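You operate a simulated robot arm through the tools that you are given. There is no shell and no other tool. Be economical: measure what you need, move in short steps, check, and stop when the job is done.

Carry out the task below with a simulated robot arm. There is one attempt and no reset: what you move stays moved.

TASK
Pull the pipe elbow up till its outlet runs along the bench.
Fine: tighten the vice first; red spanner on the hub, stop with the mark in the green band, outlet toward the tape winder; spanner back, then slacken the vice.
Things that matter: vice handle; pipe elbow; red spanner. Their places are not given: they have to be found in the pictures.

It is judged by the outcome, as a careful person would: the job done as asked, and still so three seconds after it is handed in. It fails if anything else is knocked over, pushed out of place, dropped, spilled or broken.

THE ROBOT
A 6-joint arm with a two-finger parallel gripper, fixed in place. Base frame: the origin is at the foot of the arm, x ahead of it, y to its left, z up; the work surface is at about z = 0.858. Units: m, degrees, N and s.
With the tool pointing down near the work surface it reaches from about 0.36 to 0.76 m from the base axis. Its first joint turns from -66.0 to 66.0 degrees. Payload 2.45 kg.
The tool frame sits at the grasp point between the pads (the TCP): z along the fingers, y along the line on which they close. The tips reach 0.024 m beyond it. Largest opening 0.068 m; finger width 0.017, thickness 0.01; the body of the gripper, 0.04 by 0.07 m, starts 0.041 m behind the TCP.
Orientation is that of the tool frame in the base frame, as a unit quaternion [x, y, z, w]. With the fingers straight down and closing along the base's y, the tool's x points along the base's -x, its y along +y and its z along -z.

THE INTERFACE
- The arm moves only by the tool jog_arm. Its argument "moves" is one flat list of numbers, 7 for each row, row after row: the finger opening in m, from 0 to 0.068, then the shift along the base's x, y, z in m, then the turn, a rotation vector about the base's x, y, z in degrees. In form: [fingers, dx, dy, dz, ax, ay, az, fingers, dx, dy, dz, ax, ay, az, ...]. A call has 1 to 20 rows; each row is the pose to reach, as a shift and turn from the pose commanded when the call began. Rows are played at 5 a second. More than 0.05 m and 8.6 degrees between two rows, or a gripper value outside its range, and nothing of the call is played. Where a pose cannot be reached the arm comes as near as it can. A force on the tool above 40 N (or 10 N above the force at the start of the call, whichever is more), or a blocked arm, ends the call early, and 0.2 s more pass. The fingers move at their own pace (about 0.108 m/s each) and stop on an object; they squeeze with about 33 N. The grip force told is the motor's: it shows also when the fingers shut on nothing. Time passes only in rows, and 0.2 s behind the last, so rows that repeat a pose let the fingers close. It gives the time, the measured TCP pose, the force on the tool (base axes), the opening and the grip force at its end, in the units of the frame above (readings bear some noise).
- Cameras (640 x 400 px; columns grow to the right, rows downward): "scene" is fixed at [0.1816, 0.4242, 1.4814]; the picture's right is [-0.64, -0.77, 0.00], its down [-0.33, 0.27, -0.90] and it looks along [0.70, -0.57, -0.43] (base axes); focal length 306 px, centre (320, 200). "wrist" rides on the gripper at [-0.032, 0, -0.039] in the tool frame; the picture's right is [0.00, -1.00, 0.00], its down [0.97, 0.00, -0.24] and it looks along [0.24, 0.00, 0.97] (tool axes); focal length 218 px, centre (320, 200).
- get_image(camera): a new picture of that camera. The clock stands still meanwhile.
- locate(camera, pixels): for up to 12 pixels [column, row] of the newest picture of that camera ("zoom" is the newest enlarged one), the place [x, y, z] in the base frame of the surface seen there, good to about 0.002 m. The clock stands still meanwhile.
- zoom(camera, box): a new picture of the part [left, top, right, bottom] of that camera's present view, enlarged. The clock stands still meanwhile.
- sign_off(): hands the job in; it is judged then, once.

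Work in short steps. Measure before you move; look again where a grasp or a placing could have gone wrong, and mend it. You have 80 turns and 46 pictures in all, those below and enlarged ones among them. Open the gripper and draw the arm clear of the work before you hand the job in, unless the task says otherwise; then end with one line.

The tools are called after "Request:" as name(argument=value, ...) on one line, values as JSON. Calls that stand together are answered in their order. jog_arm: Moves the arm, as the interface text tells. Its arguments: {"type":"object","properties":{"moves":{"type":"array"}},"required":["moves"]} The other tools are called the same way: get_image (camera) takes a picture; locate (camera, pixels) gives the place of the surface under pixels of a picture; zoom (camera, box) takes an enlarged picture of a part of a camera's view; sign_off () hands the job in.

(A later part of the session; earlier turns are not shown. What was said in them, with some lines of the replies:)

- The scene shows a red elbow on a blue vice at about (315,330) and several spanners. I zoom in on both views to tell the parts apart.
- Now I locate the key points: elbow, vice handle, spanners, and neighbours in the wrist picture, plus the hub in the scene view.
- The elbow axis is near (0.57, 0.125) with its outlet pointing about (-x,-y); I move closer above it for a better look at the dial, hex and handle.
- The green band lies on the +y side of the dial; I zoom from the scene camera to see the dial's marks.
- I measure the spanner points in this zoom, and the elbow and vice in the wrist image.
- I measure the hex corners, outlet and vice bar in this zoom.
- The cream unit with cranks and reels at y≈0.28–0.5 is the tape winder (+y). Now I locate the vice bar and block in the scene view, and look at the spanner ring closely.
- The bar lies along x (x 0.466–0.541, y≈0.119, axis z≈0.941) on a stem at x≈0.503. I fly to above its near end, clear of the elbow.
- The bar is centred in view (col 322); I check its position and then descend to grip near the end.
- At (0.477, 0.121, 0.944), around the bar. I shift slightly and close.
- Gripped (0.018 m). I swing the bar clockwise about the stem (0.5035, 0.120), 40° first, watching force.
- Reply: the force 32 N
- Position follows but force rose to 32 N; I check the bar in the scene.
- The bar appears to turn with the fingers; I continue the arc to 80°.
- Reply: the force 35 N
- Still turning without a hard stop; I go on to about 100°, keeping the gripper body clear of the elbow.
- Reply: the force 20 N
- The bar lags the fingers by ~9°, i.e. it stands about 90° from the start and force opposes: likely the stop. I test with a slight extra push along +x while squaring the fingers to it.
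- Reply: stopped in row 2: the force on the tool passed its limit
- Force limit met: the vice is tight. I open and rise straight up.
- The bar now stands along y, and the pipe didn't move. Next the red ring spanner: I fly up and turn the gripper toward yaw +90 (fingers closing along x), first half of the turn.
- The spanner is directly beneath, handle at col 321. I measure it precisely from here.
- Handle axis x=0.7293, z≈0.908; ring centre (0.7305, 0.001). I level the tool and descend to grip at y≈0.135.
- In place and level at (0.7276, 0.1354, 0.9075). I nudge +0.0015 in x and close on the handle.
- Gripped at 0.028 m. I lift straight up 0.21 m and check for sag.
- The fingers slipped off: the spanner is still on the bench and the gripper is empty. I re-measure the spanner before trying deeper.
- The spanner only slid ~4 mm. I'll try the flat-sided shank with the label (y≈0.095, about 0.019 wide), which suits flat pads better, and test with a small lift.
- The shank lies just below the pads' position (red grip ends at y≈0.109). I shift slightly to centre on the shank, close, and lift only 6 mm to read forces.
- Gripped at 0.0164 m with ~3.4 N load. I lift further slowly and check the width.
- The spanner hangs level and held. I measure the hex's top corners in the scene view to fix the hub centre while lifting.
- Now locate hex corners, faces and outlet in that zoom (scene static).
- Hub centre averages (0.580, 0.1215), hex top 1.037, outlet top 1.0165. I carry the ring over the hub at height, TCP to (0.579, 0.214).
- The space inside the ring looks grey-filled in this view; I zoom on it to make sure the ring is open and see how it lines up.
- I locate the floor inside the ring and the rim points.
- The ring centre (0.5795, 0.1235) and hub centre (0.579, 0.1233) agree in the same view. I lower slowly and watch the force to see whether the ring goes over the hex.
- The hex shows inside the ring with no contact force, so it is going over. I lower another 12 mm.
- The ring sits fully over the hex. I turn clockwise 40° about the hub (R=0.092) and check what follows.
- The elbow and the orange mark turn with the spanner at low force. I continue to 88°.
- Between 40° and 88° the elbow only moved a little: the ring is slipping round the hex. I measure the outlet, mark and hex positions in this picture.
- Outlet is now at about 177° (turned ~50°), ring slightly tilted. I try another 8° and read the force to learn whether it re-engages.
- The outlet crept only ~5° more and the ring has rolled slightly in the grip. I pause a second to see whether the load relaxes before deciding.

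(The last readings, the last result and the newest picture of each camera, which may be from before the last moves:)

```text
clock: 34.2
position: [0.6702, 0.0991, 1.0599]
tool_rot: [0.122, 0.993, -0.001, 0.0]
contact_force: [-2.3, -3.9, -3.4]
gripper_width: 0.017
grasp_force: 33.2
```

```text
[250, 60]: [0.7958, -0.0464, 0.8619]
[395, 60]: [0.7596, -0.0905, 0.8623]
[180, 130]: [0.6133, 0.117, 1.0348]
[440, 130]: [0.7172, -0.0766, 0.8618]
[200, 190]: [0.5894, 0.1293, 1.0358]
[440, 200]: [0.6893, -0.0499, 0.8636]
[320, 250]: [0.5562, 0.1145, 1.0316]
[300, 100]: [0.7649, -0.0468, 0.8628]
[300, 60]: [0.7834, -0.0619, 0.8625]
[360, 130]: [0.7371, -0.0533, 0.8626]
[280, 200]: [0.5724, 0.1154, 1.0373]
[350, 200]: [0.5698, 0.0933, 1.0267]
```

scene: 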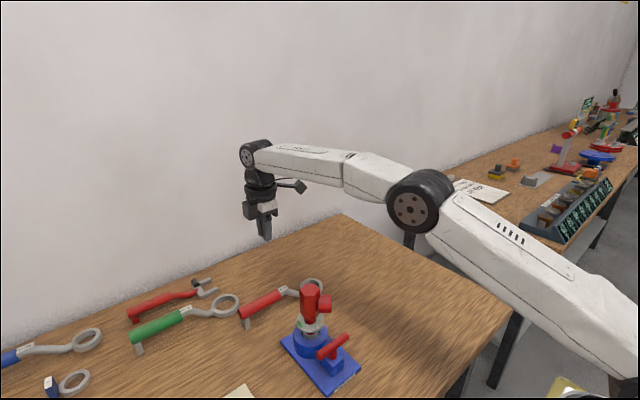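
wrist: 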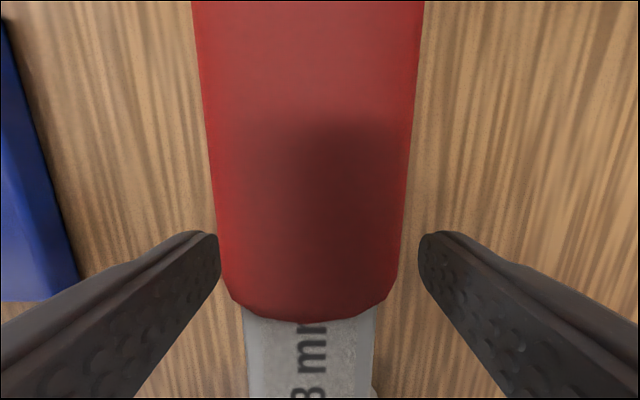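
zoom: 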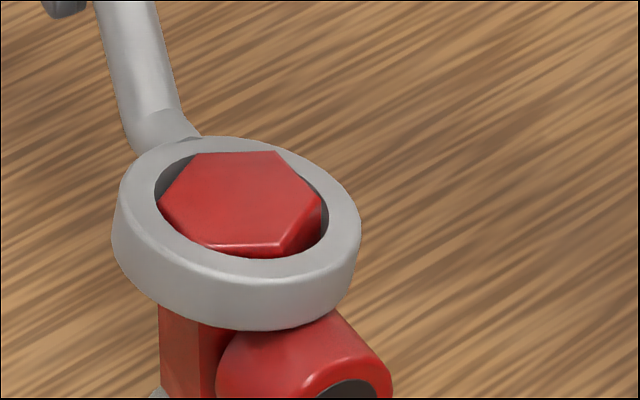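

Reading: the handle sits 33 mm above the ring, so the side load has rolled the ring (its −y side ~8 mm low), and it slips. I counter-roll the tool about the handle axis to level the ring, then seat it lower, toward the outlet's top.

Request:
jog_arm(moves=[0.0, 0.0005, 0.0023, 0.001, -3.9, 0.97, 0, 0.0, 0.0011, 0.0046, 0.002, -7.76, 1.94, 0, 0.0, 0.0011, 0.0046, 0.002, -7.76, 1.94, 0])

Request:
zoom(camera="scene", box=[285, 260, 345, 335])

```text
clock: 35.0
position: [0.6697, 0.1046, 1.0633]
tool_rot: [0.122, 0.99, -0.069, -0.009]
contact_force: [0.1, 0.2, -3.5]
gripper_width: 0.0169
grasp_force: 33.3
```

```text
5.33 times, centred on (315, 298) of scene
```

zoom: 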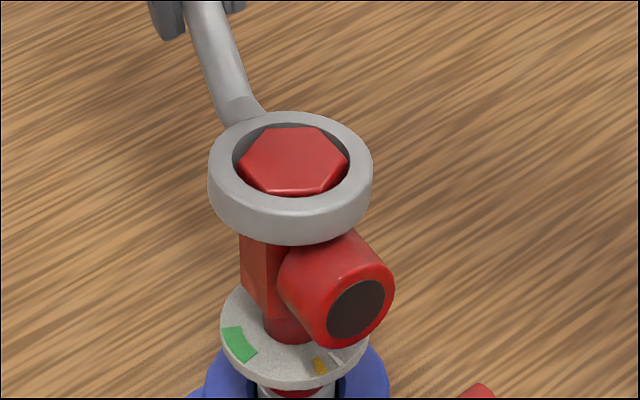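

The ring is level and free again (force = weight only). I measure rim, outlet and neck points before seating lower.

Request:
locate(camera="zoom", pixels=[[290, 118], [220, 160], [362, 160], [290, 206], [240, 195], [340, 195], [358, 310], [318, 365], [335, 355], [292, 158], [345, 245], [250, 165]])

```text
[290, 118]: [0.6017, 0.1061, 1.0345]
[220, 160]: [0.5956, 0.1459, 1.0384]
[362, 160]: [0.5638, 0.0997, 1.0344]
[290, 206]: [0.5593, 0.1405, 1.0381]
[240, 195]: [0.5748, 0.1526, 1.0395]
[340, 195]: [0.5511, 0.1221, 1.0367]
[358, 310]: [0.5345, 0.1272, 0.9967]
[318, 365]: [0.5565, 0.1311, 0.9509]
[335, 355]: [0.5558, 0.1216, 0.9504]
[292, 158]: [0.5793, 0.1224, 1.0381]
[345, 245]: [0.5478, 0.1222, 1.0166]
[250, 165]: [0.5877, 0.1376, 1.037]
```

Ring top ≈1.037, bottom ≈1.022, outlet top 1.0166: 5 mm to go. I trim the roll a little more and lower until contact.

Request:
jog_arm(moves=[0.0, 0.0005, 0.0018, -0.002, -3, 0.75, 0, 0.0, 0.0005, 0.0018, -0.004, -3, 0.75, 0, 0.0, 0.0005, 0.0018, -0.0055, -3, 0.75, 0, 0.0, 0.0005, 0.0018, -0.0065, -3, 0.75, 0])

```text
clock: 36.0
position: [0.6701, 0.1059, 1.0573]
tool_rot: [0.121, 0.988, -0.096, -0.012]
contact_force: [-1.2, 0.7, 1.6]
gripper_width: 0.0171
grasp_force: 32.8
```

Contact with the outlet felt (z force +1.6 N): ring is seated. I turn 8° clockwise and read the force.

Request:
jog_arm(moves=[0.0, -0.0012, -0.0063, 0, 0, 0, -4, 0.0, -0.0029, -0.0124, 0, 0, 0, -8, 0.0, -0.0029, -0.0124, 0, 0, 0, -8])

```text
clock: 36.8
position: [0.6686, 0.0925, 1.0576]
tool_rot: [0.19, 0.977, -0.095, -0.018]
contact_force: [4.4, 8.7, -6.8]
gripper_width: 0.0174
grasp_force: 32.7
```

Request:
jog_arm(moves=[0.0, -0.0021, -0.006, 0, 0, 0, -4, 0.0, -0.0046, -0.0119, 0, 0, 0, -8, 0.0, -0.0046, -0.0119, 0, 0, 0, -8])

Request:
zoom(camera="scene", box=[285, 260, 345, 335])

```text
clock: 37.6
position: [0.6624, 0.0812, 1.0573]
tool_rot: [0.258, 0.961, -0.093, -0.026]
contact_force: [8.6, 5.1, -6.3]
gripper_width: 0.0175
grasp_force: 33.0
```

```text
5.33 times, centred on (315, 298) of scene
```

zoom: 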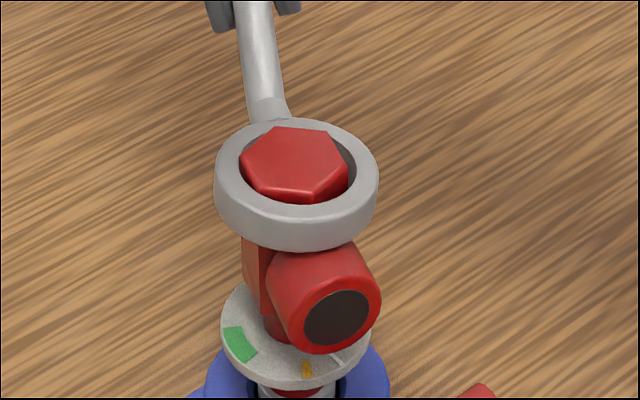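

Good: now the elbow follows (outlet moved ~14° for 16°). I check ring tilt for free in this picture.

Request:
locate(camera="zoom", pixels=[[296, 126], [224, 170], [370, 170], [296, 212], [245, 205], [345, 205], [337, 318], [307, 368], [240, 342], [330, 252], [245, 140], [345, 140]])

```text
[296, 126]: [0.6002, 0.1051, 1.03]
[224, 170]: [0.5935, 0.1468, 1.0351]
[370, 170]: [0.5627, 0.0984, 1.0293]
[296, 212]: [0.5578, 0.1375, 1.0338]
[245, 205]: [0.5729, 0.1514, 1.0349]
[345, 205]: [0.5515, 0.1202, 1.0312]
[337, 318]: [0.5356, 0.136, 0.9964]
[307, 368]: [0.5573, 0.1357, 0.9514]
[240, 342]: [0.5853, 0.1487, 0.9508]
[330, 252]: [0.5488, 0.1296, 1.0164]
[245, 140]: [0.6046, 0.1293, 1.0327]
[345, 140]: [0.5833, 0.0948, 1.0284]
```

It drives, but the ring is again ~6° low on −y. I level it again with a counter-roll, then turn another 8°.

Request:
jog_arm(moves=[0.0, 0.0005, 0.0018, 0.001, -3, 0.75, 0, 0.0, 0.0009, 0.0036, 0.002, -6, 1.5, 0])

Request:
jog_arm(moves=[0.0, -0.0027, -0.0057, 0, 0, 0, -4, 0.0, -0.0058, -0.0113, 0, 0, 0, -8])

```text
clock: 38.2
position: [0.6635, 0.0855, 1.06]
tool_rot: [0.257, 0.955, -0.148, -0.025]
contact_force: [3.5, 2.2, -3.2]
gripper_width: 0.0177
grasp_force: 32.8
```

```text
clock: 38.8
position: [0.6592, 0.0728, 1.0594]
tool_rot: [0.324, 0.934, -0.144, -0.034]
contact_force: [7.0, 8.9, -5.6]
gripper_width: 0.0176
grasp_force: 33.3
```

Driving continues at ~11 N. I do two more rounds of small counter-roll plus 8° turn, then look.

Request:
jog_arm(moves=[0.0, 0.0015, 0.0019, -0.0008, -3.15, 2.46, 0])

Request:
jog_arm(moves=[0.0, -0.0033, -0.0054, 0, 0, 0, -4, 0.0, -0.0071, -0.0106, 0, 0, 0, -8])

Request:
jog_arm(moves=[0.0, 0.0017, 0.0016, -0.0009, -2.78, 2.88, 0])

Request:
jog_arm(moves=[0.0, -0.004, -0.005, 0, 0, 0, -4, 0.0, -0.0082, -0.0097, 0, 0, 0, -8])

Request:
zoom(camera="scene", box=[285, 260, 345, 335])

```text
clock: 39.2
position: [0.6587, 0.075, 1.0592]
tool_rot: [0.322, 0.929, -0.179, -0.045]
contact_force: [3.5, 7.5, -3.1]
gripper_width: 0.018
grasp_force: 33.0
```

```text
clock: 39.8
position: [0.6526, 0.0644, 1.0571]
tool_rot: [0.385, 0.905, -0.173, -0.057]
contact_force: [10.6, 5.5, -6.0]
gripper_width: 0.0179
grasp_force: 33.1
```

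```text
clock: 40.2
position: [0.6548, 0.0655, 1.0574]
tool_rot: [0.382, 0.898, -0.205, -0.071]
contact_force: [7.0, 1.8, -2.8]
gripper_width: 0.0179
grasp_force: 32.3
```

```text
clock: 40.8
position: [0.6454, 0.0571, 1.0566]
tool_rot: [0.444, 0.87, -0.199, -0.085]
contact_force: [10.5, 5.9, -7.9]
gripper_width: 0.0181
grasp_force: 33.3
```

```text
5.33 times, centred on (315, 298) of scene
```

zoom: 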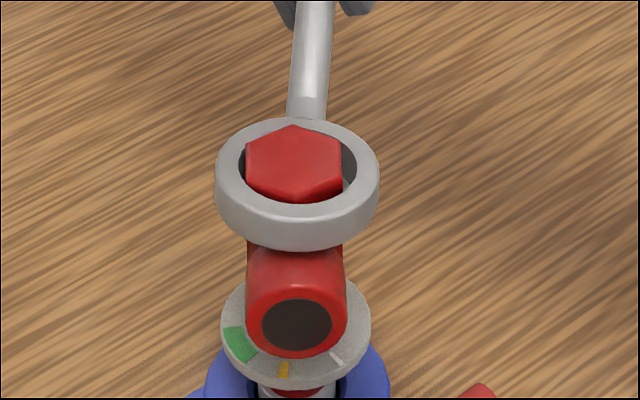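

Excellent: the outlet now faces the camera, mark moving toward green. I measure angles and ring tilt.

Request:
locate(camera="zoom", pixels=[[298, 325], [284, 370], [243, 348], [228, 333], [255, 355], [296, 125], [224, 170], [371, 170], [296, 212], [245, 205], [345, 205], [295, 250]])

```text
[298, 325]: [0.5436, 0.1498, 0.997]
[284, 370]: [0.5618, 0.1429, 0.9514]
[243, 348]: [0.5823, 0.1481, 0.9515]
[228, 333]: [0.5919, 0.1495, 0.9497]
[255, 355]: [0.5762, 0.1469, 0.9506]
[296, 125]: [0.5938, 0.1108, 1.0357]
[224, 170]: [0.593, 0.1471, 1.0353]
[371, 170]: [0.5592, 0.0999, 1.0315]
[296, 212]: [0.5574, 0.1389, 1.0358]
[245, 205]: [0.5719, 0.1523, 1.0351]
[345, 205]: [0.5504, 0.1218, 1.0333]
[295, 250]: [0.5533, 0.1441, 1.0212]
```

Outlet ≈143°, mark ≈131°, green band ≈65–98°: about 50° remain. Three more rounds of counter-roll and 8° turn.

Request:
jog_arm(moves=[0.0, 0.0017, 0.0012, -0.0009, -2.06, 2.83, 0])

Request:
jog_arm(moves=[0.0, -0.0046, -0.0045, 0, 0, 0, -4, 0.0, -0.0094, -0.0087, 0, 0, 0, -8])

Request:
jog_arm(moves=[0.0, 0.0018, 0.001, -0.0011, -1.64, 3.09, 0])

Request:
jog_arm(moves=[0.0, -0.005, -0.004, 0, 0, 0, -4, 0.0, -0.0104, -0.0076, 0, 0, 0, -8])

Request:
jog_arm(moves=[0.0, 0.002, 0.0007, -0.0012, -1.2, 3.29, 0])

Request:
jog_arm(moves=[0.0, -0.0055, -0.0034, 0, 0, 0, -4, 0.0, -0.0112, -0.0063, 0, 0, 0, -8])

Request:
zoom(camera="scene", box=[285, 260, 345, 335])

```text
clock: 41.2
position: [0.6475, 0.0579, 1.056]
tool_rot: [0.441, 0.863, -0.226, -0.1]
contact_force: [6.9, 1.3, -2.4]
gripper_width: 0.0184
grasp_force: 33.1
```

```text
clock: 41.8
position: [0.6374, 0.0489, 1.0562]
tool_rot: [0.499, 0.831, -0.219, -0.114]
contact_force: [10.5, 5.8, -5.0]
gripper_width: 0.0183
grasp_force: 33.6
```

```text
clock: 42.2
position: [0.6399, 0.0502, 1.0549]
tool_rot: [0.494, 0.824, -0.245, -0.13]
contact_force: [8.4, 2.4, -2.0]
gripper_width: 0.0183
grasp_force: 32.6
```

```text
clock: 42.8
position: [0.6305, 0.0428, 1.0546]
tool_rot: [0.551, 0.787, -0.234, -0.146]
contact_force: [8.7, 7.4, -6.8]
gripper_width: 0.0187
grasp_force: 33.1
```

```text
clock: 43.2
position: [0.6329, 0.0437, 1.0539]
tool_rot: [0.545, 0.781, -0.257, -0.163]
contact_force: [8.4, 5.5, -1.4]
gripper_width: 0.0183
grasp_force: 33.4
```

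```text
clock: 43.8
position: [0.6224, 0.0366, 1.0547]
tool_rot: [0.598, 0.74, -0.247, -0.181]
contact_force: [8.5, 5.2, -6.1]
gripper_width: 0.0186
grasp_force: 32.6
```

```text
5.33 times, centred on (315, 298) of scene
```

zoom: 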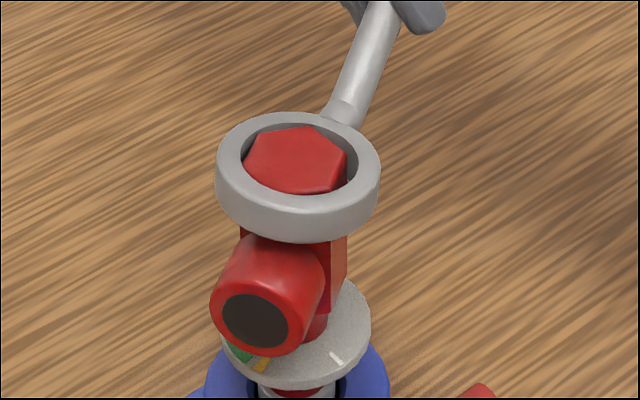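

The mark has reached the near edge of the green band. I measure.

Request:
locate(camera="zoom", pixels=[[255, 322], [262, 364], [240, 353], [253, 360], [298, 120], [224, 165], [372, 165], [298, 208], [245, 198], [345, 198]])

```text
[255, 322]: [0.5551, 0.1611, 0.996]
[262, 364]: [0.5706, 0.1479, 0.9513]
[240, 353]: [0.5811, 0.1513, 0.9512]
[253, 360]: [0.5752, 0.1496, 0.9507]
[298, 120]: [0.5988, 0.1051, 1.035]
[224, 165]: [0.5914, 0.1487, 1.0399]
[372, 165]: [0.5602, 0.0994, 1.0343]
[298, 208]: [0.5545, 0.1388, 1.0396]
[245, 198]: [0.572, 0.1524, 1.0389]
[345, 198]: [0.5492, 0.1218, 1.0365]
```

Outlet ≈122°, mark ≈109°; ring has risen ~3 mm, so I lower slightly while doing three more rounds.

Request:
jog_arm(moves=[0.0, 0.002, 0.0004, -0.0033, -0.73, 3.42, 0])

Request:
jog_arm(moves=[0.0, -0.0059, -0.0027, 0, 0, 0, -4, 0.0, -0.012, -0.005, 0, 0, 0, -8])

Request:
jog_arm(moves=[0.0, 0.0021, 0.0001, -0.0024, -0.24, 3.49, 0])

Request:
jog_arm(moves=[0.0, -0.0062, -0.002, 0, 0, 0, -4, 0.0, -0.0125, -0.0036, 0, 0, 0, -8])

Request:
jog_arm(moves=[0.0, 0.0021, -0.0001, -0.0016, 0.24, 3.49, 0])

Request:
jog_arm(moves=[0.0, -0.0065, -0.0013, 0, 0, 0, -4, 0.0, -0.013, -0.0021, 0, 0, 0, -8])

Request:
zoom(camera="scene", box=[285, 260, 345, 335])

```text
clock: 44.2
position: [0.624, 0.0376, 1.0515]
tool_rot: [0.592, 0.733, -0.269, -0.199]
contact_force: [9.3, 5.1, -1.5]
gripper_width: 0.0187
grasp_force: 32.5
```

```text
clock: 44.8
position: [0.6109, 0.0342, 1.0483]
tool_rot: [0.641, 0.691, -0.255, -0.216]
contact_force: [12.2, 4.8, -4.3]
gripper_width: 0.0186
grasp_force: 33.2
```

```text
clock: 45.2
position: [0.6135, 0.0318, 1.0489]
tool_rot: [0.634, 0.683, -0.276, -0.237]
contact_force: [10.6, 4.9, -0.8]
gripper_width: 0.0188
grasp_force: 32.9
```

```text
clock: 45.8
position: [0.6015, 0.028, 1.0468]
tool_rot: [0.681, 0.636, -0.257, -0.255]
contact_force: [13.4, 1.9, -4.2]
gripper_width: 0.0187
grasp_force: 32.7
```

```text
clock: 46.2
position: [0.6025, 0.0279, 1.0469]
tool_rot: [0.671, 0.629, -0.277, -0.277]
contact_force: [11.9, 0.7, -1.7]
gripper_width: 0.0188
grasp_force: 32.6
```

```text
clock: 46.8
position: [0.5904, 0.0268, 1.0456]
tool_rot: [0.715, 0.58, -0.258, -0.295]
contact_force: [12.8, 3.4, -5.1]
gripper_width: 0.0184
grasp_force: 33.0
```

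```text
5.33 times, centred on (315, 298) of scene
```

zoom: 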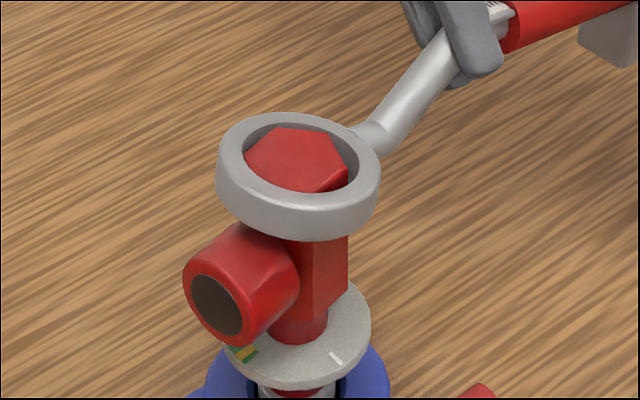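

The orange mark now lies inside the green band. I measure the outlet direction and mark position.

Request:
locate(camera="zoom", pixels=[[217, 305], [240, 230], [210, 262], [245, 353], [235, 346], [255, 357], [195, 285], [240, 330], [298, 118], [224, 165], [372, 165], [298, 206]])

```text
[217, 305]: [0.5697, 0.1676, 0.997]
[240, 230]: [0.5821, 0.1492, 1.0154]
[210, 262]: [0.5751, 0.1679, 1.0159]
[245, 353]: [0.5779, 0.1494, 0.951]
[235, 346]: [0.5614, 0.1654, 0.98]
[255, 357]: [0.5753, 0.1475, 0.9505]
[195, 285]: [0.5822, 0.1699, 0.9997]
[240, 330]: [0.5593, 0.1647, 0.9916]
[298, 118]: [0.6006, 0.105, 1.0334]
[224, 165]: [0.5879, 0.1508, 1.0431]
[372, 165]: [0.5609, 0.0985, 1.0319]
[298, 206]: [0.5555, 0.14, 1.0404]
```

Outlet ≈102°, mark ≈93° in a band ≈65–98°: ~12° more brings the outlet to +y and the mark to mid-band. The handle side has sagged, so I raise slightly while turning.

Request:
jog_arm(moves=[0.0, 0.002, -0.0004, 0.003, 0.73, 3.42, 0])

Request:
jog_arm(moves=[0.0, -0.0066, -0.0005, 0, 0, 0, -4, 0.0, -0.0132, -0.0006, 0, 0, 0, -8])

Request:
jog_arm(moves=[0.0, 0.0017, -0.0006, 0.001, 1.03, 2.82, 0])

Request:
jog_arm(moves=[0.0, -0.0083, 0.0005, 0, 0, 0, -5])

Request:
zoom(camera="scene", box=[285, 260, 345, 335])

```text
clock: 47.2
position: [0.5912, 0.025, 1.0483]
tool_rot: [0.704, 0.573, -0.276, -0.318]
contact_force: [8.2, -0.3, -5.4]
gripper_width: 0.0187
grasp_force: 33.1
```

```text
clock: 47.8
position: [0.5767, 0.0252, 1.0506]
tool_rot: [0.743, 0.523, -0.252, -0.334]
contact_force: [12.4, -1.7, -4.1]
gripper_width: 0.0184
grasp_force: 33.0
```

```text
clock: 48.2
position: [0.578, 0.0248, 1.0517]
tool_rot: [0.732, 0.516, -0.268, -0.356]
contact_force: [0.2, -0.4, -3.1]
gripper_width: 0.0187
grasp_force: 32.8
```

```text
clock: 48.6
position: [0.5709, 0.0248, 1.0503]
tool_rot: [0.755, 0.485, -0.249, -0.365]
contact_force: [0.2, -0.3, -3.1]
gripper_width: 0.018
grasp_force: 33.6
```

```text
5.33 times, centred on (315, 298) of scene
```

zoom: 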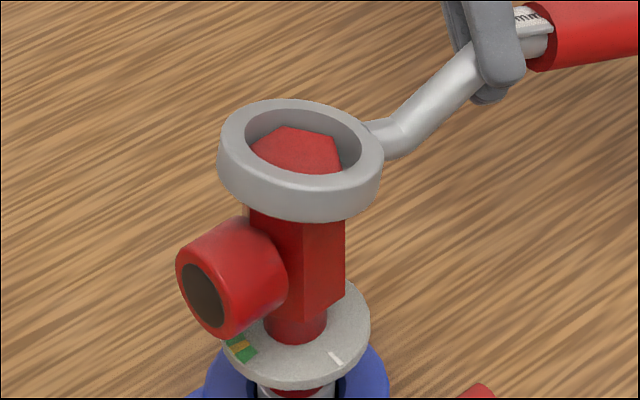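

Forces fell to weight only (ring has ridden up), but the mark now sits mid-green. I measure.

Request:
locate(camera="zoom", pixels=[[204, 297], [215, 236], [240, 347], [235, 340], [248, 357], [180, 275], [228, 322], [300, 105], [225, 145], [375, 155], [300, 190], [275, 230]])

```text
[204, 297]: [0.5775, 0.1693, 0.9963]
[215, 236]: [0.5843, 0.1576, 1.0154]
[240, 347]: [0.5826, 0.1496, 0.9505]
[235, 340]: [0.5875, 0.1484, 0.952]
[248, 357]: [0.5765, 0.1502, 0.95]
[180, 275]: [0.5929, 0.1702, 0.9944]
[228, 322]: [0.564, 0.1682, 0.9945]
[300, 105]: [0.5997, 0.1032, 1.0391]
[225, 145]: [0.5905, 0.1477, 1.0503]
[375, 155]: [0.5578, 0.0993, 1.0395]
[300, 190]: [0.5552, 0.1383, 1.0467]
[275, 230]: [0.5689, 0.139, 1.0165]
```

Outlet ≈92–93°, mark centred in green: good, I leave it there. Before lifting off, I measure the spanner's actual heading from the same picture.

Request:
locate(camera="zoom", pixels=[[565, 20], [630, 15], [565, 45], [630, 38], [528, 18], [385, 140], [440, 90], [400, 145], [540, 45], [550, 65]])

Request:
jog_arm(moves=[0.0, 0, 0, 0.005, 0, 0, 0, 0.0, 0, 0, 0.015, 0, 0, 0, 0.0, 0, 0, 0.03, 0, 0, 0, 0.0, 0, 0, 0.05, 0, 0, 0, 0.0, 0, 0, 0.07, 0, 0, 0, 0.0, 0, 0, 0.07, 0, 0, 0])

Request:
get_image(camera="scene")

```text
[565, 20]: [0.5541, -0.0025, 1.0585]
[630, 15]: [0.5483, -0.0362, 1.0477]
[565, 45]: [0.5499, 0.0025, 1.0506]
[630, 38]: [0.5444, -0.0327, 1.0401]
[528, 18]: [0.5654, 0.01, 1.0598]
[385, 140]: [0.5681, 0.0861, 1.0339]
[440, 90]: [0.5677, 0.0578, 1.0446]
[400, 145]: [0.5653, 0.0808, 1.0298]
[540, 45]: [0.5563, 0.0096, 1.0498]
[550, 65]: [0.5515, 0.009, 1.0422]
```

```text
clock: 50.0
position: [0.5669, 0.0266, 1.116]
tool_rot: [0.755, 0.485, -0.249, -0.365]
contact_force: [0.6, 0.7, -4.0]
gripper_width: 0.0181
grasp_force: 33.2
out of reach, approached as far as the arm can: row 5, 6
```

```text
3 pictures are left
```

scene: 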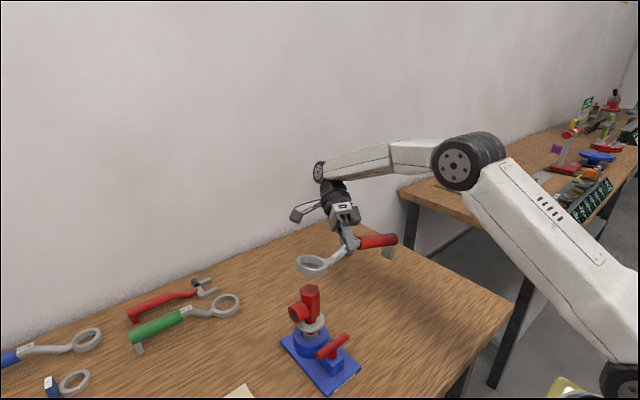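

The spanner is clear of the hub and the elbow holds with its outlet toward +y. Spanner heading ≈ −99°, handle end pitched ~15° down; I swing it back counter-clockwise in the air (first half).

Request:
jog_arm(moves=[0.0, 0, 0.005, 0, 0, 0, 8.5, 0.0, 0, 0.01, 0, 0, 0, 17, 0.0, 0.005, 0.015, 0, 0, 0, 25.5, 0.0, 0.01, 0.02, 0, 0, 0, 34, 0.0, 0.015, 0.025, 0, 0, 0, 42.5, 0.0, 0.02, 0.03, 0, 0, 0, 51, 0.0, 0.025, 0.035, 0, 0, 0, 59.5, 0.0, 0.03, 0.04, 0, 0, 0, 68, 0.0, 0.035, 0.045, 0, 0, 0, 76.5, 0.0, 0.04, 0.05, 0, 0, 0, 85, 0.0, 0.045, 0.05, 0, 0, 0, 93.5])

```text
clock: 52.4
position: [0.6106, 0.0777, 1.1154]
tool_rot: [0.163, 0.881, -0.438, -0.068]
contact_force: [0.4, -0.4, -3.4]
gripper_width: 0.0184
grasp_force: 33.4
out of reach, approached as far as the arm can: row 1, 2, 3, 4, 5, 6, 7
```

Reachable again. Second half of the swing, moving out in +x and keeping height.

Request:
jog_arm(moves=[0.0, 0.005, 0, 0, 0, 0, 8.5, 0.0, 0.01, 0, 0, 0, 0, 17, 0.0, 0.02, 0, 0, 0, 0, 25.5, 0.0, 0.03, 0, 0, 0, 0, 34, 0.0, 0.04, 0, 0, 0, 0, 42.5, 0.0, 0.05, 0, 0, 0, 0, 51, 0.0, 0.06, 0, 0, 0, 0, 59.5, 0.0, 0.07, 0, 0, 0, 0, 68, 0.0, 0.08, 0.005, 0, 0, 0, 76.5, 0.0, 0.09, 0.01, 0, 0, 0, 85, 0.0, 0.1, 0.013, 0, 0, 0, 93.5, 0.0, 0.11, 0.013, 0, 0, 0, 95.9, 0.0, 0.122, 0.013, 0, 0, 0, 95.9, 0.0, 0.122, 0.013, 0, 0, 0, 95.9])

```text
clock: 55.4
position: [0.7338, 0.0897, 1.1153]
tool_rot: [-0.544, 0.712, -0.344, 0.279]
contact_force: [0.7, -0.1, -3.7]
gripper_width: 0.0182
grasp_force: 32.6
```

At (0.734, 0.090, 1.115) with heading +90. I correct the pitch by +14° and lower part way.

Request:
jog_arm(moves=[0.0, 0, 0, -0.01, 7, 0, 0, 0.0, 0, 0, -0.03, 14, 0, 0, 0.0, 0, 0, -0.07, 14, 0, 0, 0.0, 0, 0, -0.11, 14, 0, 0, 0.0, 0, 0, -0.145, 14, 0, 0, 0.0, 0, 0, -0.145, 14, 0, 0])

Request:
zoom(camera="scene", box=[220, 230, 360, 340])

```text
clock: 56.8
position: [0.7337, 0.0893, 0.9693]
tool_rot: [-0.507, 0.749, -0.253, 0.344]
contact_force: [-0.3, 0.5, -4.8]
gripper_width: 0.0181
grasp_force: 33.3
```

```text
3.64 times, centred on (290, 285) of scene
```

zoom: 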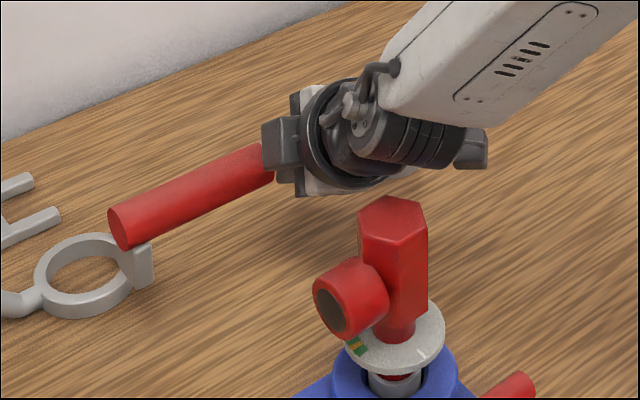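

Lowering further here would bring the leaning wrist into the elbow (wrist axis leans toward −x over the hub). I'll set the spanner down temporarily ~0.15 m to the right (−y), regrip it upright, then return it. First I measure its pitch from this picture, and retreat up and right.

Request:
locate(camera="zoom", pixels=[[130, 205], [180, 180], [220, 160], [250, 148], [140, 240], [200, 210], [250, 185], [145, 265], [540, 200], [600, 100], [430, 140], [345, 185]])

Request:
jog_arm(moves=[0.0, 0, 0, 0.04, 0, 0, 0, 0.0, 0, 0, 0.07, 0, 0, 0, 0.0, -0.01, -0.04, 0.07, 0, 0, 0, 0.0, -0.02, -0.08, 0.07, 0, 0, 0, 0.0, -0.035, -0.12, 0.07, 0, 0, 0, 0.0, -0.045, -0.15, 0.07, 0, 0, 0, 0.0, -0.045, -0.15, 0.07, 0, 0, 0])

```text
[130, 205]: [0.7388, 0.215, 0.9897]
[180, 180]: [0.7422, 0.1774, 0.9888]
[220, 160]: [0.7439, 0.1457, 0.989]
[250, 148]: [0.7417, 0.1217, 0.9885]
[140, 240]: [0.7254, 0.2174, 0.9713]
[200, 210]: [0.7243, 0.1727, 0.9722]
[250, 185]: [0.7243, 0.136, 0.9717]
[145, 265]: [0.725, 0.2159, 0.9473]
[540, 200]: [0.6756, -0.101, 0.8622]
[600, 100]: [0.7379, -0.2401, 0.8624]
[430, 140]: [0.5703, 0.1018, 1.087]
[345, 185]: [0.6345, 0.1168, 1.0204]
```

```text
clock: 58.4
position: [0.6988, -0.031, 1.0543]
tool_rot: [-0.502, 0.755, -0.264, 0.327]
contact_force: [1.0, -0.2, -3.3]
gripper_width: 0.018
grasp_force: 33.2
out of reach, approached as far as the arm can: row 5, 6, 7
```

The spanner hangs level, heading 90°; the arm reaches only y≈−0.03, which still clears the elbow by ~6 cm. I lower there to just above the bench (rest height TCP ≈0.902).

Request:
jog_arm(moves=[0.0, 0.005, 0.025, -0.01, 0, 0, 0, 0.0, 0.005, 0.025, -0.05, 0, 0, 0, 0.0, 0.005, 0.025, -0.09, 0, 0, 0, 0.0, 0.005, 0.025, -0.12, 0, 0, 0, 0.0, 0.005, 0.025, -0.12, 0, 0, 0])

```text
clock: 59.6
position: [0.7097, 0.014, 0.9384]
tool_rot: [-0.503, 0.752, -0.262, 0.336]
contact_force: [0.2, -0.3, -4.6]
gripper_width: 0.0184
grasp_force: 32.8
out of reach, approached as far as the arm can: row 2, 3, 4, 5
```

It drifted to y=0.014 but clearance to the hex remains (~25 mm by estimate). I lower the last 3 cm in small steps, checking force.

Request:
jog_arm(moves=[0.0, 0, 0, -0.008, 0, 0, 0, 0.0, 0, 0, -0.016, 0, 0, 0, 0.0, 0, 0, -0.016, 0, 0, 0])

```text
clock: 60.4
position: [0.7123, 0.0256, 0.9242]
tool_rot: [-0.504, 0.751, -0.257, 0.339]
contact_force: [0.4, -0.9, -3.3]
gripper_width: 0.0183
grasp_force: 33.1
out of reach, approached as far as the arm can: row 1, 2, 3
```

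Too much drift toward the elbow: the wrist is at a yaw limit. I raise again, turn the heading to ~65° and shift to y≈−0.08 to relieve it.

Request:
jog_arm(moves=[0.0, 0, 0, 0.04, 0, 0, 0, 0.0, 0, 0, 0.08, 0, 0, 0, 0.0, 0, -0.01, 0.09, 0, 0, -6, 0.0, 0, -0.02, 0.09, 0, 0, -12, 0.0, 0, -0.03, 0.09, 0, 0, -18, 0.0, 0, -0.04, 0.09, 0, 0, -25, 0.0, 0, -0.045, 0.09, 0, 0, -25, 0.0, 0, -0.045, 0.09, 0, 0, -25])

```text
clock: 62.2
position: [0.7129, -0.0209, 1.0151]
tool_rot: [-0.333, 0.841, -0.322, 0.28]
contact_force: [-0.3, 0.2, -4.1]
gripper_width: 0.0181
grasp_force: 32.7
```

Reachable now. I shift further to −y and lower in steps.

Request:
jog_arm(moves=[0.0, -0.01, -0.03, 0, 0, 0, 0, 0.0, -0.02, -0.06, -0.01, 0, 0, 0, 0.0, -0.02, -0.06, -0.05, 0, 0, 0, 0.0, -0.02, -0.06, -0.09, 0, 0, 0, 0.0, -0.02, -0.06, -0.1, 0, 0, 0])

```text
clock: 63.4
position: [0.6938, -0.0803, 0.9152]
tool_rot: [-0.332, 0.841, -0.323, 0.28]
contact_force: [-0.5, -0.1, -3.1]
gripper_width: 0.0185
grasp_force: 32.5
```

On target at (0.694, −0.080, 0.915). I lower the last ~14 mm gently.

Request:
jog_arm(moves=[0.0, 0, 0, -0.005, 0, 0, 0, 0.0, 0, 0, -0.009, 0, 0, 0, 0.0, 0, 0, -0.012, 0, 0, 0])

```text
clock: 64.2
position: [0.6965, -0.0818, 0.9066]
tool_rot: [-0.331, 0.839, -0.326, 0.284]
contact_force: [3.5, -1.1, 15.3]
gripper_width: 0.0183
grasp_force: 33.1
```

Contact felt (15 N): the spanner rests on the bench. I open partly and back out along the finger axis.

Request:
jog_arm(moves=[0.034, 0, 0, 0, 0, 0, 0, 0.034, 0, 0, 0, 0, 0, 0, 0.034, -0.007, 0.0036, 0.0063, 0, 0, 0, 0.034, -0.021, 0.0108, 0.0189, 0, 0, 0, 0.034, -0.042, 0.0216, 0.0378, 0, 0, 0, 0.034, -0.069, 0.036, 0.063, 0, 0, 0, 0.034, -0.069, 0.036, 0.103, 0, 0, 0, 0.034, -0.069, 0.036, 0.143, 0, 0, 0])

Request:
jog_arm(moves=[0.06, 0.01, -0.005, 0, 3.9, 7.5, 0, 0.06, 0.02, -0.01, 0, 7.8, 15, 0, 0.06, 0.03, -0.015, 0, 11.7, 22.6, 0, 0.06, 0.04, -0.02, 0, 15.6, 30.1, 0, 0.06, 0.05, -0.025, 0, 19.5, 37.6, 0, 0.06, 0.06, -0.03, 0, 23.6, 45.5, 0, 0.06, 0.06, -0.03, 0, 23.6, 45.5, 0])

Request:
get_image(camera="wrist")

```text
clock: 66.0
position: [0.6218, -0.0435, 1.0462]
tool_rot: [-0.333, 0.841, -0.323, 0.279]
contact_force: [0.7, 0.0, -0.8]
gripper_width: 0.034
grasp_force: 0.0
```

```text
refused: row 6 steps farther than a row can; nothing moved
```

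```text
1 pictures are left
```

wrist: 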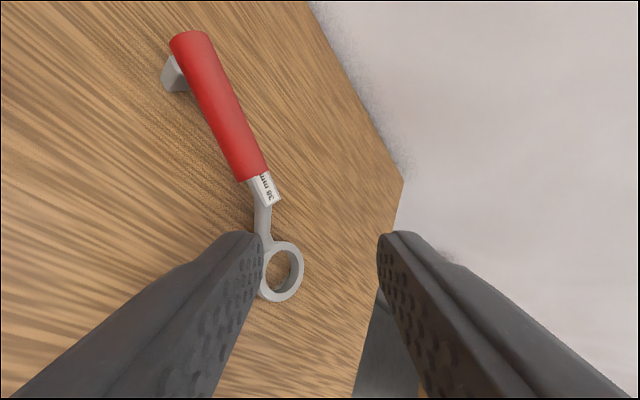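

The spanner lies flat on the bench. I measure its pose from this picture (the re-orientation was refused, so I redo it next).

Request:
locate(camera="wrist", pixels=[[190, 42], [218, 100], [248, 168], [258, 182], [270, 195], [264, 188], [264, 275], [297, 270], [282, 245], [280, 299], [185, 80], [262, 215]])

Request:
jog_arm(moves=[0.06, 0.01, -0.005, 0, 3.7, 7.1, 0, 0.06, 0.02, -0.01, 0, 7.4, 14.2, 0, 0.06, 0.03, -0.015, 0, 11.1, 21.3, 0, 0.06, 0.04, -0.02, 0, 14.8, 28.4, 0, 0.06, 0.05, -0.025, 0, 18.5, 35.5, 0, 0.06, 0.055, -0.03, 0, 21.5, 41.4, 0, 0.06, 0.06, -0.03, 0, 23.6, 45.5, 0, 0.06, 0.06, -0.03, 0, 23.6, 45.5, 0])

```text
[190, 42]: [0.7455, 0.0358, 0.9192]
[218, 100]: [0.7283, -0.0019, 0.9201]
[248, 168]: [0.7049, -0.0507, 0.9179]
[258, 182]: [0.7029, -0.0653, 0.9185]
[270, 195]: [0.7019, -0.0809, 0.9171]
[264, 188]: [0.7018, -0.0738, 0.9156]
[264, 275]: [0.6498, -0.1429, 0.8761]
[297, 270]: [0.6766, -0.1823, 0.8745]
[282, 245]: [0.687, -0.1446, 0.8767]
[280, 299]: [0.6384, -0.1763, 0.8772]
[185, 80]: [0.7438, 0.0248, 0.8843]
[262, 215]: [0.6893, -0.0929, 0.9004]
```

```text
clock: 67.8
position: [0.6852, -0.0742, 1.0455]
tool_rot: [-0.368, 0.93, 0.005, -0.005]
contact_force: [-0.1, 0.0, 0.2]
gripper_width: 0.0601
grasp_force: 0.0
```

Spanner heading is 64.9°, ring centre (0.663, −0.1615), shank centre (0.7015, −0.078). Tool is upright at yaw 43°, so I turn +21.7° and descend over the shank.

Request:
jog_arm(moves=[0.06, 0.006, -0.002, -0.01, 0, 0, 8, 0.06, 0.012, -0.003, -0.03, 0, 0, 16, 0.06, 0.0163, -0.0043, -0.06, 0, 0, 21.7, 0.06, 0.0163, -0.0043, -0.1, 0, 0, 21.7, 0.06, 0.0163, -0.0043, -0.13, 0, 0, 21.7, 0.06, 0.0163, -0.0043, -0.1405, 0, 0, 21.7, 0.06, 0.0163, -0.0043, -0.1405, 0, 0, 21.7])

Request:
jog_arm(moves=[0.0, 0, 0, 0, 0, 0, 0, 0.0, 0, 0, 0, 0, 0, 0, 0.0, 0, 0, 0, 0, 0, 0, 0.0, 0, 0, 0.004, 0, 0, 0, 0.0, 0, 0, 0.008, 0, 0, 0, 0.0, 0, 0, 0.008, 0, 0, 0])

```text
clock: 69.4
position: [0.7019, -0.0796, 0.9065]
tool_rot: [-0.536, 0.844, 0.003, -0.005]
contact_force: [0.0, -0.1, -0.5]
gripper_width: 0.0602
grasp_force: 0.0
```

```text
clock: 70.8
position: [0.7017, -0.0784, 0.9132]
tool_rot: [-0.536, 0.844, 0.003, -0.005]
contact_force: [-0.6, 0.2, -3.2]
gripper_width: 0.0168
grasp_force: 33.1
```

Regripped upright (0.0168 m, 3.2 N). I lift 8 cm, carry it to the original place, turning the heading back to 90°.

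Request:
jog_arm(moves=[0.0, 0, 0, 0.03, 0, 0, 0, 0.0, 0, 0, 0.07, 0, 0, 0, 0.0, 0.005, 0.03, 0.08, 0, 0, 5, 0.0, 0.01, 0.06, 0.08, 0, 0, 10, 0.0, 0.015, 0.09, 0.08, 0, 0, 15, 0.0, 0.02, 0.12, 0.08, 0, 0, 20, 0.0, 0.025, 0.15, 0.08, 0, 0, 25, 0.0, 0.03, 0.17, 0.08, 0, 0, 25.1, 0.0, 0.03, 0.17, 0.08, 0, 0, 25.1])

Request:
jog_arm(moves=[0.0, 0, 0, -0.04, 0, 0, 0, 0.0, 0, 0, -0.07, 0, 0, 0, 0.0, 0, 0, -0.08, 0, 0, 0, 0.0, 0, 0, -0.085, 0, 0, 0, 0.0, 0, 0, -0.087, 0, 0, 0])

```text
clock: 72.8
position: [0.7289, 0.0916, 0.9939]
tool_rot: [0.708, -0.707, -0.002, 0.005]
contact_force: [0.3, -0.1, -3.5]
gripper_width: 0.0169
grasp_force: 33.2
```

```text
clock: 74.0
position: [0.7323, 0.0913, 0.9067]
tool_rot: [-0.707, 0.707, 0.001, -0.005]
contact_force: [-0.5, -1.1, -3.1]
gripper_width: 0.0165
grasp_force: 33.1
```

Almost touching (still 3 N hanging). I lower 3 mm more, then release and rise straight up.

Request:
jog_arm(moves=[0.0, 0, 0, -0.0015, 0, 0, 0, 0.0, 0, 0, -0.003, 0, 0, 0])

Request:
jog_arm(moves=[0.03, 0, 0, 0, 0, 0, 0, 0.06, 0, 0, 0, 0, 0, 0, 0.06, 0, 0, 0.0, 0, 0, 0, 0.06, 0, 0, 0.03, 0, 0, 0, 0.06, 0, 0, 0.07, 0, 0, 0, 0.06, 0, 0, 0.11, 0, 0, 0, 0.06, 0, 0, 0.15, 0, 0, 0, 0.06, 0, 0, 0.19, 0, 0, 0])

```text
clock: 74.6
position: [0.7331, 0.0914, 0.9067]
tool_rot: [-0.707, 0.707, 0.001, -0.003]
contact_force: [-9.1, 0.3, 22.5]
gripper_width: 0.0166
grasp_force: 32.7
```

```text
clock: 76.4
position: [0.733, 0.0914, 1.0933]
tool_rot: [0.707, -0.707, -0.004, 0.006]
contact_force: [0.3, -0.2, 0.5]
gripper_width: 0.0598
grasp_force: 0.0
```

Spanner is back in place. Now the vice: I fly over to the bar's +y end with the gripper yaw turning from +90° to −92° (as when I released it).

Request:
jog_arm(moves=[0.05, 0, 0, 0.03, 0, 0, -8.4, 0.05, 0, 0, 0.06, 0, 0, -16.8, 0.05, -0.02, 0.005, 0.09, 0, 0, -25.2, 0.05, -0.045, 0.01, 0.09, 0, 0, -33.6, 0.05, -0.07, 0.015, 0.09, 0, 0, -42, 0.05, -0.1, 0.02, 0.09, 0, 0, -50.4, 0.05, -0.13, 0.03, 0.09, 0, 0, -58.8, 0.05, -0.16, 0.04, 0.09, 0, 0, -67.2, 0.05, -0.185, 0.05, 0.09, 0, 0, -75.6, 0.05, -0.21, 0.055, 0.09, 0, 0, -84, 0.05, -0.2295, 0.057, 0.09, 0, 0, -92.4])

Request:
jog_arm(moves=[0.05, 0, 0, 0, 0, 0, -8.4, 0.05, 0, 0, 0, 0, 0, -16.8, 0.05, 0, 0, 0, 0, 0, -25.2, 0.05, 0, 0, 0, 0, 0, -33.6, 0.05, 0, 0, 0, 0, 0, -42, 0.05, 0, 0, 0, 0, 0, -50.4, 0.05, 0, 0, 0, 0, 0, -58.8, 0.05, 0, 0, 0, 0, 0, -67.2, 0.05, 0, 0, 0, 0, 0, -75.6, 0.05, 0, 0, 0, 0, 0, -84, 0.05, 0, 0, 0, 0, 0, -88, 0.05, 0, 0, 0, 0, 0, -88])

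```text
clock: 78.8
position: [0.5028, 0.1488, 1.1846]
tool_rot: [0.022, 1.0, 0.005, -0.002]
contact_force: [0.7, -0.8, -0.5]
gripper_width: 0.05
grasp_force: 0.0
```

```text
clock: 81.4
position: [0.5004, 0.1478, 1.1841]
tool_rot: [0.711, 0.703, 0.005, 0.002]
contact_force: [0.5, -0.4, -0.2]
gripper_width: 0.05
grasp_force: 0.0
```

At (0.500, 0.148), yaw −90. I lower straight onto the bar with a 0.04 opening (keeps clear of the dial and outlet).

Request:
jog_arm(moves=[0.04, 0.004, 0, -0.04, 0, 0, 0, 0.04, 0.004, 0, -0.08, 0, 0, 0, 0.04, 0.004, 0, -0.12, 0, 0, 0, 0.04, 0.004, 0, -0.16, 0, 0, 0, 0.04, 0.004, 0, -0.2, 0, 0, 0, 0.04, 0.004, 0, -0.225, 0, 0, 0, 0.04, 0.004, 0, -0.24, 0, 0, 0, 0.04, 0.004, 0, -0.24, 0, 0, 0])

Request:
jog_arm(moves=[0.005, 0, 0, 0, 0, 0, 0, 0.005, 0, 0, 0, 0, 0, 0, 0.005, 0, 0, 0, 0, 0, 0])

```text
clock: 83.2
position: [0.5062, 0.1491, 0.9417]
tool_rot: [0.71, 0.704, 0.006, 0.002]
contact_force: [-0.2, 0.3, 0.4]
gripper_width: 0.04
grasp_force: 0.1
```

```text
clock: 84.0
position: [0.5046, 0.149, 0.9415]
tool_rot: [0.71, 0.704, 0.004, 0.002]
contact_force: [-1.6, 1.0, -2.2]
gripper_width: 0.0179
grasp_force: 36.2
```

Gripped. I swing the bar back counter-clockwise, first 48°.

Request:
jog_arm(moves=[0.005, -0.004, -0.0003, 0, 0, 0, 8, 0.005, -0.008, -0.0011, 0, 0, 0, 16, 0.005, -0.0118, -0.0025, 0, 0, 0, 24, 0.005, -0.0154, -0.0044, 0, 0, 0, 32, 0.005, -0.0186, -0.0068, 0, 0, 0, 40, 0.005, -0.0216, -0.0096, 0, 0, 0, 48])

Request:
jog_arm(moves=[0.005, -0.0024, -0.0032, 0, 0, 0, 8, 0.005, -0.0045, -0.0067, 0, 0, 0, 16, 0.005, -0.006, -0.0104, 0, 0, 0, 24, 0.005, -0.007, -0.0144, 0, 0, 0, 32, 0.005, -0.0074, -0.0184, 0, 0, 0, 40, 0.005, -0.0074, -0.0194, 0, 0, 0, 42])

```text
clock: 85.4
position: [0.484, 0.1386, 0.9426]
tool_rot: [0.36, 0.933, 0.005, -0.001]
contact_force: [-1.2, 22.3, -27.1]
gripper_width: 0.0184
grasp_force: 35.9
```

```text
clock: 86.8
position: [0.477, 0.1207, 0.9434]
tool_rot: [0.002, 1.0, 0.005, -0.002]
contact_force: [-6.9, 28.1, -25.7]
gripper_width: 0.0182
grasp_force: 36.3
```

The bar is back at its original direction (along x). I nudge 4° further to make sure it's fully slack, then open and rise.

Request:
jog_arm(moves=[0.005, 0, -0.0025, 0, 0, 0, 4, 0.005, 0, -0.0025, 0, 0, 0, 4])

Request:
jog_arm(moves=[0.045, 0, 0, 0, 0, 0, 0, 0.045, 0, 0, 0, 0, 0, 0, 0.045, 0, 0, 0.03, 0, 0, 0, 0.045, 0, 0, 0.07, 0, 0, 0, 0.045, 0, 0, 0.11, 0, 0, 0, 0.045, -0.01, 0, 0.15, 0, 0, 0, 0.045, -0.02, 0.03, 0.19, 0, 0, 0, 0.045, -0.02, 0.06, 0.23, 0, 0, 0, 0.045, -0.02, 0.08, 0.27, 0, 0, 0, 0.045, -0.02, 0.08, 0.31, 0, 0, 0])

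Request:
get_image(camera="scene")

```text
clock: 87.4
position: [0.4774, 0.1177, 0.9435]
tool_rot: [-0.033, 0.999, 0.005, -0.002]
contact_force: [-4.9, 28.3, -19.6]
gripper_width: 0.0182
grasp_force: 36.4
```

```text
refused: row 7 steps farther than a row can; nothing moved
```

```text
0 pictures are left
```

scene: 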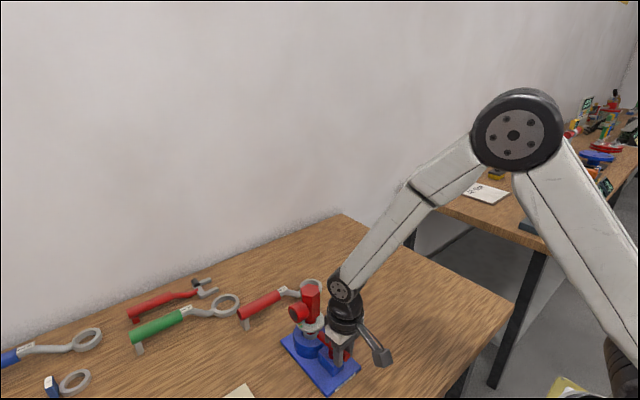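

The picture shows the spanner back and the outlet to +y. I verify positions by locate, and open and draw clear with smaller steps.

Request:
locate(camera="scene", pixels=[[296, 314], [310, 287], [303, 323], [305, 326], [301, 284], [262, 303], [325, 284], [247, 310]])

Request:
jog_arm(moves=[0.045, 0, 0, 0, 0, 0, 0, 0.045, 0, 0, 0, 0, 0, 0, 0.045, 0, 0, 0.03, 0, 0, 0, 0.045, 0, 0, 0.07, 0, 0, 0, 0.045, 0, 0, 0.11, 0, 0, 0, 0.045, -0.01, 0, 0.15, 0, 0, 0, 0.045, -0.015, 0.015, 0.19, 0, 0, 0, 0.045, -0.02, 0.03, 0.23, 0, 0, 0, 0.045, -0.02, 0.05, 0.27, 0, 0, 0, 0.045, -0.02, 0.07, 0.31, 0, 0, 0])

```text
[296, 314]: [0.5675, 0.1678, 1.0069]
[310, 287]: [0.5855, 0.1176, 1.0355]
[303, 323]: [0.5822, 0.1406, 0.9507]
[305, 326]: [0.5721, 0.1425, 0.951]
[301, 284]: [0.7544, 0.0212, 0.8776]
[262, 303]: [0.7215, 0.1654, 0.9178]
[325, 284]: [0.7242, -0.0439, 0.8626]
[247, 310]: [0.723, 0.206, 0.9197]
```

```text
clock: 89.6
position: [0.4565, 0.1857, 1.2545]
tool_rot: [-0.032, 0.999, 0.005, -0.002]
contact_force: [0.6, -0.4, -0.6]
gripper_width: 0.045
grasp_force: 0.0
```

The spanner reads where it started, the outlet still points to +y, and the arm is clear with the gripper open. I hand in.

Request:
sign_off()

```text
The job is handed in.
```

The elbow is pulled up: its outlet runs along the bench toward the tape winder (within about 3° when last measured) with the mark in the green band, the red spanner is back in its place, and the vice handle is back at its slack position. My last picture was taken before I let go of the vice handle, so I have no picture of the final state.
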